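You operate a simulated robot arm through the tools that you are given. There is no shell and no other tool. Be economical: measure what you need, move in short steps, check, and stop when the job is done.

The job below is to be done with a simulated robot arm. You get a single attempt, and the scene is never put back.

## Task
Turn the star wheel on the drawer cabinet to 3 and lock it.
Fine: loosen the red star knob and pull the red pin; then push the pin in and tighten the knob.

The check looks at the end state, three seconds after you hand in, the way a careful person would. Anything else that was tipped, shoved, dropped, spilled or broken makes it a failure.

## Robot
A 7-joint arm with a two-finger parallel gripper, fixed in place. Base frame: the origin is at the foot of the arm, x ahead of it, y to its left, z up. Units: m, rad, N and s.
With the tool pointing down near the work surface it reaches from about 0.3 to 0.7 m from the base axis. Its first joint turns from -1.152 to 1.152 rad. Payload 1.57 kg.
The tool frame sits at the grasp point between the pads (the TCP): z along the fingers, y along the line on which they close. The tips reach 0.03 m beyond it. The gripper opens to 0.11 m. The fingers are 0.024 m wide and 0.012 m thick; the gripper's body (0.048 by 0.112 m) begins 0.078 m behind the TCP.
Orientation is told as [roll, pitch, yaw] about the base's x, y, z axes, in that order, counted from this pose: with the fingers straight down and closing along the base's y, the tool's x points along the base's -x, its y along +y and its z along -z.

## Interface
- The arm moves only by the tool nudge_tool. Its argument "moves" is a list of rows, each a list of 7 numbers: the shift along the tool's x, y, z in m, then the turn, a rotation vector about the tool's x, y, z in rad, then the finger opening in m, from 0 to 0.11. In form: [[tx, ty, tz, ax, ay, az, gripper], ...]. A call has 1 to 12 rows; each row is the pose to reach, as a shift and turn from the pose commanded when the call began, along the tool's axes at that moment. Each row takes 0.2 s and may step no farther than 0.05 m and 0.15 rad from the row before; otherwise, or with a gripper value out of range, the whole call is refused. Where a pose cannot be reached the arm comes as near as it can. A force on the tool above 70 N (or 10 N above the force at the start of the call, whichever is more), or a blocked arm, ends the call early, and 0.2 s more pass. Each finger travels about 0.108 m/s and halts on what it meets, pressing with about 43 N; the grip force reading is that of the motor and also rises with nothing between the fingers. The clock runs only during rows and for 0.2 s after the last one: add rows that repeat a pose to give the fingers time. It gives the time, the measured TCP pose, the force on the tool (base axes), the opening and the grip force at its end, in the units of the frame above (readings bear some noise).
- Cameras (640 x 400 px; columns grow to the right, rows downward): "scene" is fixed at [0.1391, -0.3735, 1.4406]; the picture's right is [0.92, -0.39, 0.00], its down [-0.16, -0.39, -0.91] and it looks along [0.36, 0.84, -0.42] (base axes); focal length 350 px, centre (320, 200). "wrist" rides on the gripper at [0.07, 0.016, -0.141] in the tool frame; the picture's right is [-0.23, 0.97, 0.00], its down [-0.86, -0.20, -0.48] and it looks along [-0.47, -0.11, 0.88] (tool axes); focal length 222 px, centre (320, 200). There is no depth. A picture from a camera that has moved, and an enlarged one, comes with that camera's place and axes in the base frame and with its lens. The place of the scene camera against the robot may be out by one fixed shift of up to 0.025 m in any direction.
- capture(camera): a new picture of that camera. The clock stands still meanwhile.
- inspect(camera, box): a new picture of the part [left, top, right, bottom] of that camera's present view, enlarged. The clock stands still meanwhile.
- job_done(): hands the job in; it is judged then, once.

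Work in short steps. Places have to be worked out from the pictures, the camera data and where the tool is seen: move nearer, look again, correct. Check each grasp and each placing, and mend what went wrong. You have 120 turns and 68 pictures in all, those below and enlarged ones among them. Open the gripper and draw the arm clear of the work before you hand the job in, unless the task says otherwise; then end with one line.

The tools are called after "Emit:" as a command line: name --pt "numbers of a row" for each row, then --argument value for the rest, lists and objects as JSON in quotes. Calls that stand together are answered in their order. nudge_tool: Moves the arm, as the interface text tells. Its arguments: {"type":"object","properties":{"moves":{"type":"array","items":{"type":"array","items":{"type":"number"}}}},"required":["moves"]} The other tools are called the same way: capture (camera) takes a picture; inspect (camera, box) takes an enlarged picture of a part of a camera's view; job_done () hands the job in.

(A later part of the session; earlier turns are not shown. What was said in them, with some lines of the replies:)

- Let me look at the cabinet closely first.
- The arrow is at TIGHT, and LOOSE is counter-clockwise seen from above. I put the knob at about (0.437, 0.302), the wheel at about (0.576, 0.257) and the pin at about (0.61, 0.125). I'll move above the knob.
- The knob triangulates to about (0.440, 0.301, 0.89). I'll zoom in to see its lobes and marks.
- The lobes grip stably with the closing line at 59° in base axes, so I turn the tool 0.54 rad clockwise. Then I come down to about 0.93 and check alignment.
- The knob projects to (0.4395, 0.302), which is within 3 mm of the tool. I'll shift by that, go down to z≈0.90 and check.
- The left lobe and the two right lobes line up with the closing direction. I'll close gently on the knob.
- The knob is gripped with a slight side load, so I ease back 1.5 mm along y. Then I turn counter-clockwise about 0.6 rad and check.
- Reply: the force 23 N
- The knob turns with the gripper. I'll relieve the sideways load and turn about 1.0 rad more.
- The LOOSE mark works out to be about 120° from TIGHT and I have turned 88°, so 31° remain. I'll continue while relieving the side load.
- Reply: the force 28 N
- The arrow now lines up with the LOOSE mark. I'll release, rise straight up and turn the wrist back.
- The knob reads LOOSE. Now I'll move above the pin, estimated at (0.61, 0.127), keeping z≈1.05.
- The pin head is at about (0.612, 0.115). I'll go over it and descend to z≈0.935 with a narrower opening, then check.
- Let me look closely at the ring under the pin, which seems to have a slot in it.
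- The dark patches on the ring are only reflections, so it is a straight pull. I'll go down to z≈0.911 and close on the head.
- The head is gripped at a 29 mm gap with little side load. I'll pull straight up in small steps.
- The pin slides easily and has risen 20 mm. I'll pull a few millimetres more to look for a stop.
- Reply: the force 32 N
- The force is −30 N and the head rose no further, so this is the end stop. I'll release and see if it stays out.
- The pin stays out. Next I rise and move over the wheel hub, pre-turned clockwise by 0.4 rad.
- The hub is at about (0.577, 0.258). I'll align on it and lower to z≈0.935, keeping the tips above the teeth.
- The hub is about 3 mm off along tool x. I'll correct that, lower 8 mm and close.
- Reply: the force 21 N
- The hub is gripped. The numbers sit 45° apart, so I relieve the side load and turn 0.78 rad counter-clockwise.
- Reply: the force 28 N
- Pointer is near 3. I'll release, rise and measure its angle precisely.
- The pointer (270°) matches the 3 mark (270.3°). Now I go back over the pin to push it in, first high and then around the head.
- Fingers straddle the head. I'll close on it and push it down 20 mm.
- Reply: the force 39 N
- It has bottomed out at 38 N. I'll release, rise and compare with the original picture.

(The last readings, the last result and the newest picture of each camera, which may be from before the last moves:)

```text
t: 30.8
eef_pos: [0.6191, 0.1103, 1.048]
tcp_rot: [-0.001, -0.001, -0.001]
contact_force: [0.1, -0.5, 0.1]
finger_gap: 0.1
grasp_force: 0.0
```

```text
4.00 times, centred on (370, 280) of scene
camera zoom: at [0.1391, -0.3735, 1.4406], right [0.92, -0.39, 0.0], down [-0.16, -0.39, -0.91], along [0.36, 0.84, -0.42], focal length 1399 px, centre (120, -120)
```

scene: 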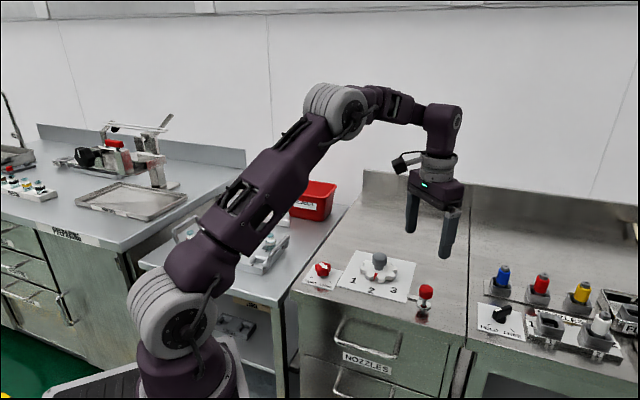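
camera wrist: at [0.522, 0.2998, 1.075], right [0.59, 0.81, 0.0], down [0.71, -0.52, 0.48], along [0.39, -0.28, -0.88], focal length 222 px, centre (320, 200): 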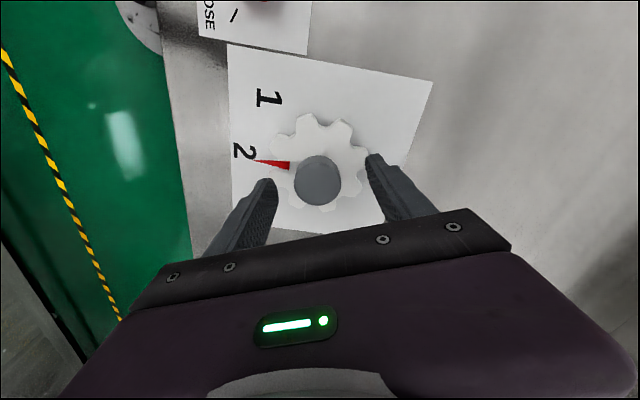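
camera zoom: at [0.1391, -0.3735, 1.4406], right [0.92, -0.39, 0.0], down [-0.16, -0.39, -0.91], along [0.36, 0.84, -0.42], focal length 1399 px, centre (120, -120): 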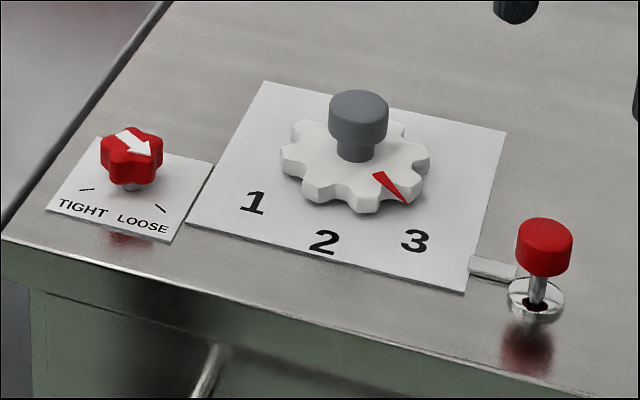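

The pin is seated where it was originally. Now I go back over the knob with the yaw at which I released it (1.54).

Emit:
nudge_tool --pt "0.02 0.02 0 0 0 -0.14 0.1" --pt "0.04 0.04 0 0 0 -0.28 0.1" --pt "0.06 0.06 0 0 0 -0.42 0.1" --pt "0.08 0.085 0 0 0 -0.56 0.1" --pt "0.1 0.11 0 0 0 -0.7 0.1" --pt "0.12 0.13 0 0 0 -0.84 0.1" --pt "0.14 0.15 0 0 0 -0.98 0.1" --pt "0.16 0.17 0 0 0 -1.12 0.1" --pt "0.1765 0.188 0 0 0 -1.26 0.1" --pt "0.1765 0.188 0 0 0 -1.4 0.1" --pt "0.1765 0.188 0 0 0 -1.54 0.1" --pt "0.1765 0.188 0 0 0 -1.54 0.1"

Emit:
inspect --camera "wrist" --box '[220, 90, 420, 230]'

```text
t: 33.4
eef_pos: [0.439, 0.3, 1.0468]
tcp_rot: [-0.001, 0.0, 1.543]
contact_force: [-0.2, 0.5, 0.4]
finger_gap: 0.1001
grasp_force: 0.0
```

```text
2.86 times, centred on (320, 160) of wrist
camera zoom: at [0.4212, 0.2318, 1.1885], right [-0.97, 0.25, 0.0], down [0.22, 0.85, 0.48], along [0.12, 0.46, -0.88], focal length 635 px, centre (320, 314)
```

zoom: 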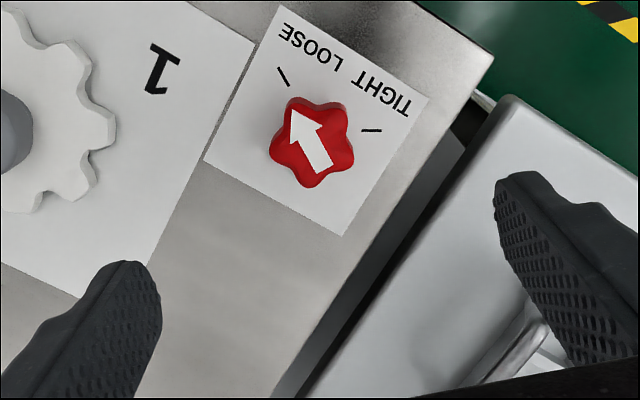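

The arrow is at LOOSE and aligned as before. I'll narrow the opening, descend and grip.

Emit:
nudge_tool --pt "0 -0.0015 0.04 0 0 0 0.08" --pt "0 -0.0015 0.08 0 0 0 0.075" --pt "0 -0.0015 0.12 0 0 0 0.075" --pt "0 -0.0015 0.148 0 0 0 0.075" --pt "0 -0.0015 0.148 0 0 0 0.06" --pt "0 -0.0015 0.148 0 0 0 0.045" --pt "0 -0.0015 0.148 0 0 0 0.035" --pt "0 -0.0015 0.148 0 0 0 0.025" --pt "0 -0.0015 0.148 0 0 0 0.025"

Emit:
inspect --camera "wrist" --box '[250, 110, 390, 220]'

```text
t: 35.4
eef_pos: [0.4424, 0.3018, 0.8975]
tcp_rot: [-0.003, 0.002, 1.54]
contact_force: [14.5, -0.6, -8.3]
finger_gap: 0.0386
grasp_force: 44.3
```

```text
3.64 times, centred on (320, 165) of wrist
camera zoom: at [0.4241, 0.2326, 1.039], right [-0.97, 0.26, 0.0], down [0.23, 0.85, 0.48], along [0.12, 0.46, -0.88], focal length 808 px, centre (320, 327)
```

zoom: 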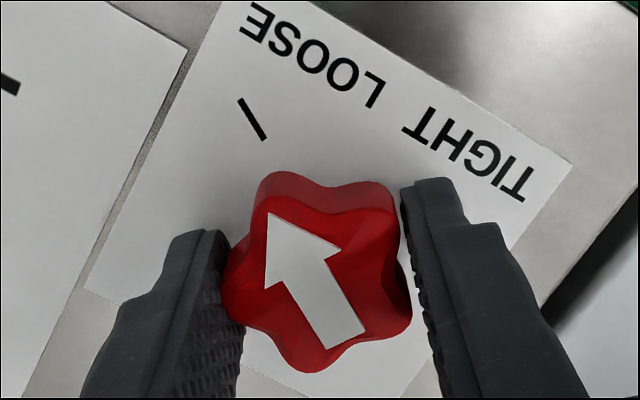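

Gripped again. I'll relieve the side load and turn clockwise 1.0 rad first.

Emit:
nudge_tool --pt "0.0005 -0.0015 0 0 0 0 0.025" --pt "0.0005 -0.0015 0 0 0 0.13 0.025" --pt "0.0005 -0.0015 0 0 0 0.26 0.025" --pt "0.0005 -0.0015 0 0 0 0.39 0.025" --pt "0.0005 -0.0015 0 0 0 0.52 0.025" --pt "0.0005 -0.0015 0 0 0 0.65 0.025" --pt "0.0005 -0.0015 0 0 0 0.78 0.025" --pt "0.0005 -0.0015 0 0 0 0.91 0.025" --pt "0.0005 -0.0015 0 0 0 1.04 0.025"

Emit:
inspect --camera "wrist" --box '[250, 110, 390, 220]'

```text
t: 37.4
eef_pos: [0.4412, 0.3007, 0.8989]
tcp_rot: [0.0, 0.001, 0.498]
contact_force: [15.0, 2.3, -16.1]
finger_gap: 0.0382
grasp_force: 43.6
```

```text
3.64 times, centred on (320, 165) of wrist
camera zoom: at [0.3737, 0.2815, 1.0414], right [-0.27, 0.96, 0.0], down [0.85, 0.23, 0.48], along [0.46, 0.13, -0.88], focal length 808 px, centre (320, 327)
```

zoom: 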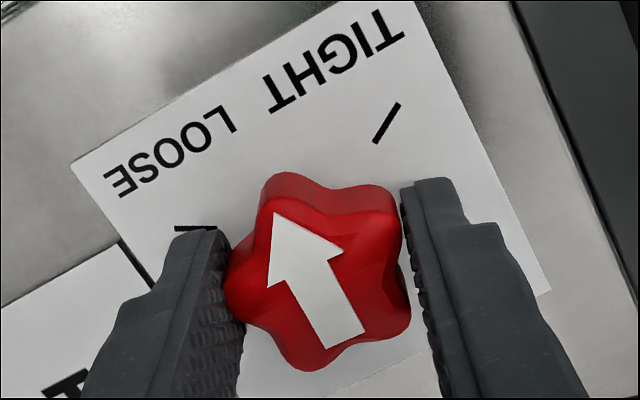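

The knob follows. I'll turn the remaining 1.05 rad clockwise to TIGHT.

Emit:
nudge_tool --pt "-0.001 0 0.0015 0 0 0.13 0.025" --pt "-0.001 0 0.0015 0 0 0.26 0.025" --pt "-0.001 0 0.0015 0 0 0.39 0.025" --pt "-0.001 0 0.0015 0 0 0.52 0.025" --pt "-0.001 0 0.0015 0 0 0.65 0.025" --pt "-0.001 0 0.0015 0 0 0.78 0.025" --pt "-0.001 0 0.0015 0 0 0.91 0.025" --pt "-0.001 0 0.0015 0 0 1.05 0.025"

Emit:
inspect --camera "wrist" --box '[250, 110, 390, 220]'

```text
t: 39.2
eef_pos: [0.441, 0.3005, 0.8991]
tcp_rot: [-0.001, 0.001, -0.551]
contact_force: [4.0, -8.8, 20.5]
finger_gap: 0.0386
grasp_force: 43.5
```

```text
3.64 times, centred on (320, 165) of wrist
camera zoom: at [0.3915, 0.351, 1.0398], right [0.7, 0.71, 0.0], down [0.62, -0.62, 0.48], along [0.34, -0.34, -0.88], focal length 808 px, centre (320, 327)
```

zoom: 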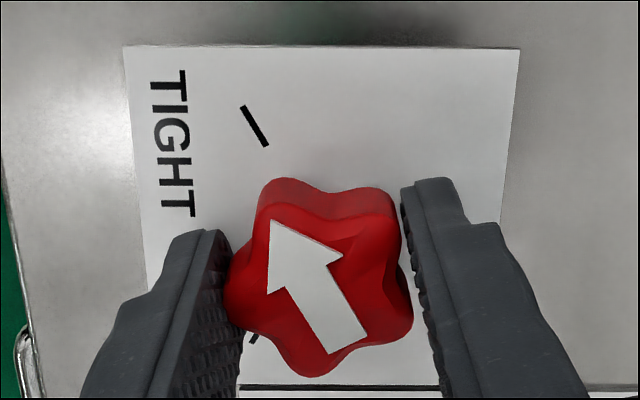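

The arrow lines up with TIGHT. I'll add a small 0.05 rad snug turn, then release, rise and look.

Emit:
nudge_tool --pt "0 0 0 0 0 0.05 0.025" --pt "0 0 0 0 0 0.05 0.025" --pt "0 0 0 0 0 0.03 0.025" --pt "0 0 0 0 0 0.03 0.06" --pt "0 0 0 0 0 0.03 0.09" --pt "0 0 -0.04 0 0 0 0.1" --pt "0 0 -0.08 0 0 -0.12 0.1" --pt "0 0 -0.12 0 0 -0.26 0.1" --pt "0 0 -0.15 0 0 -0.4 0.1" --pt "0 0 -0.15 0 0 -0.54 0.1" --pt "0 0 -0.15 0 0 -0.54 0.1"

Emit:
inspect --camera "scene" --box '[290, 230, 450, 330]'

Emit:
inspect --camera "wrist" --box '[270, 90, 370, 180]'

```text
t: 41.6
eef_pos: [0.4421, 0.2999, 1.0499]
tcp_rot: [0.0, 0.0, -0.006]
contact_force: [-0.1, -0.2, 0.6]
finger_gap: 0.0998
grasp_force: 0.1
```

```text
4.00 times, centred on (370, 280) of scene
camera zoom: at [0.1391, -0.3735, 1.4406], right [0.92, -0.39, 0.0], down [-0.16, -0.39, -0.91], along [0.36, 0.84, -0.42], focal length 1399 px, centre (120, -120)
```

zoom: 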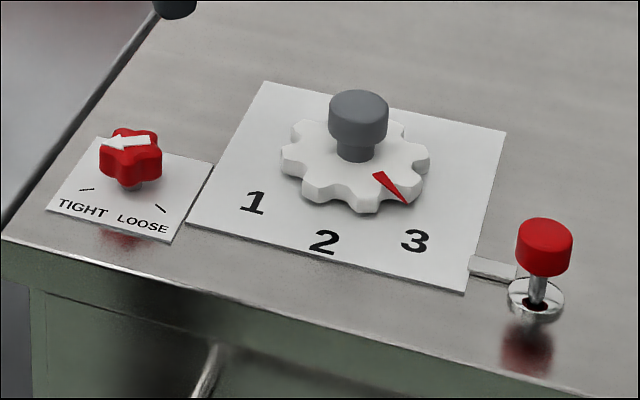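

```text
4.44 times, centred on (320, 135) of wrist
camera zoom: at [0.3744, 0.3163, 1.1903], right [0.23, 0.97, 0.0], down [0.85, -0.21, 0.48], along [0.47, -0.11, -0.88], focal length 987 px, centre (320, 489)
```

zoom: 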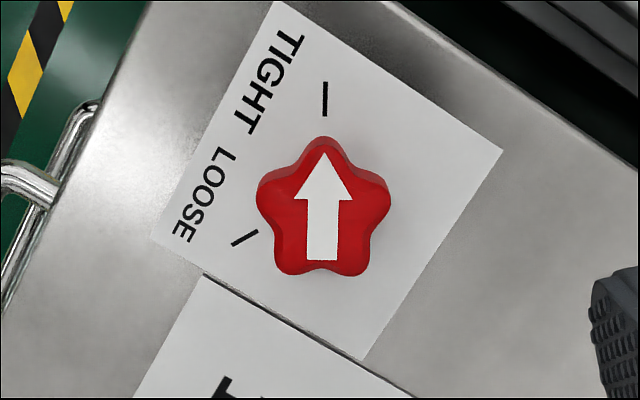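

The wheel reads 3, the pin is in and the knob points to TIGHT exactly as it did at the start. I'll draw the arm up and back, then hand in.

Emit:
nudge_tool --pt "0.02 0.01 -0.035 0 0 0 0.1" --pt "0.04 0.02 -0.07 0 0 0 0.11" --pt "0.07 0.03 -0.1 0 0 0 0.11" --pt "0.085 0.035 -0.12 0 0 0 0.11" --pt "0.085 0.035 -0.12 0 0 0 0.11"

Emit:
capture --camera "scene"

```text
t: 42.8
eef_pos: [0.3544, 0.3364, 1.1696]
tcp_rot: [0.0, 0.001, -0.008]
contact_force: [-0.6, -0.3, -1.0]
finger_gap: 0.1099
grasp_force: 0.0
```

```text
18 pictures are left
```

scene: 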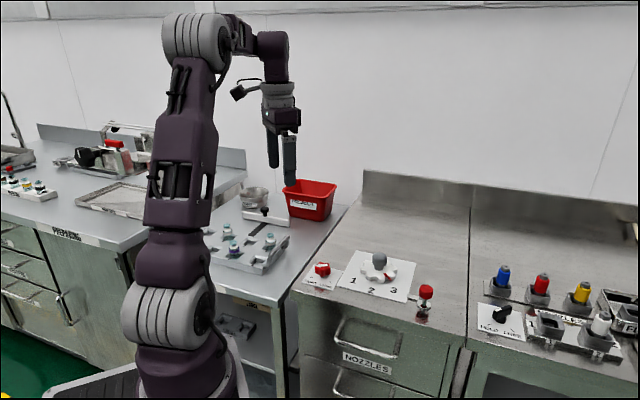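

The arm is clear, the gripper is open and nothing else has been disturbed, so I'm handing in.

Emit:
job_done

```text
The job is handed in.
```

The star wheel is turned to 3 and locked: the red pin is pushed back in and the red knob is tightened to TIGHT.
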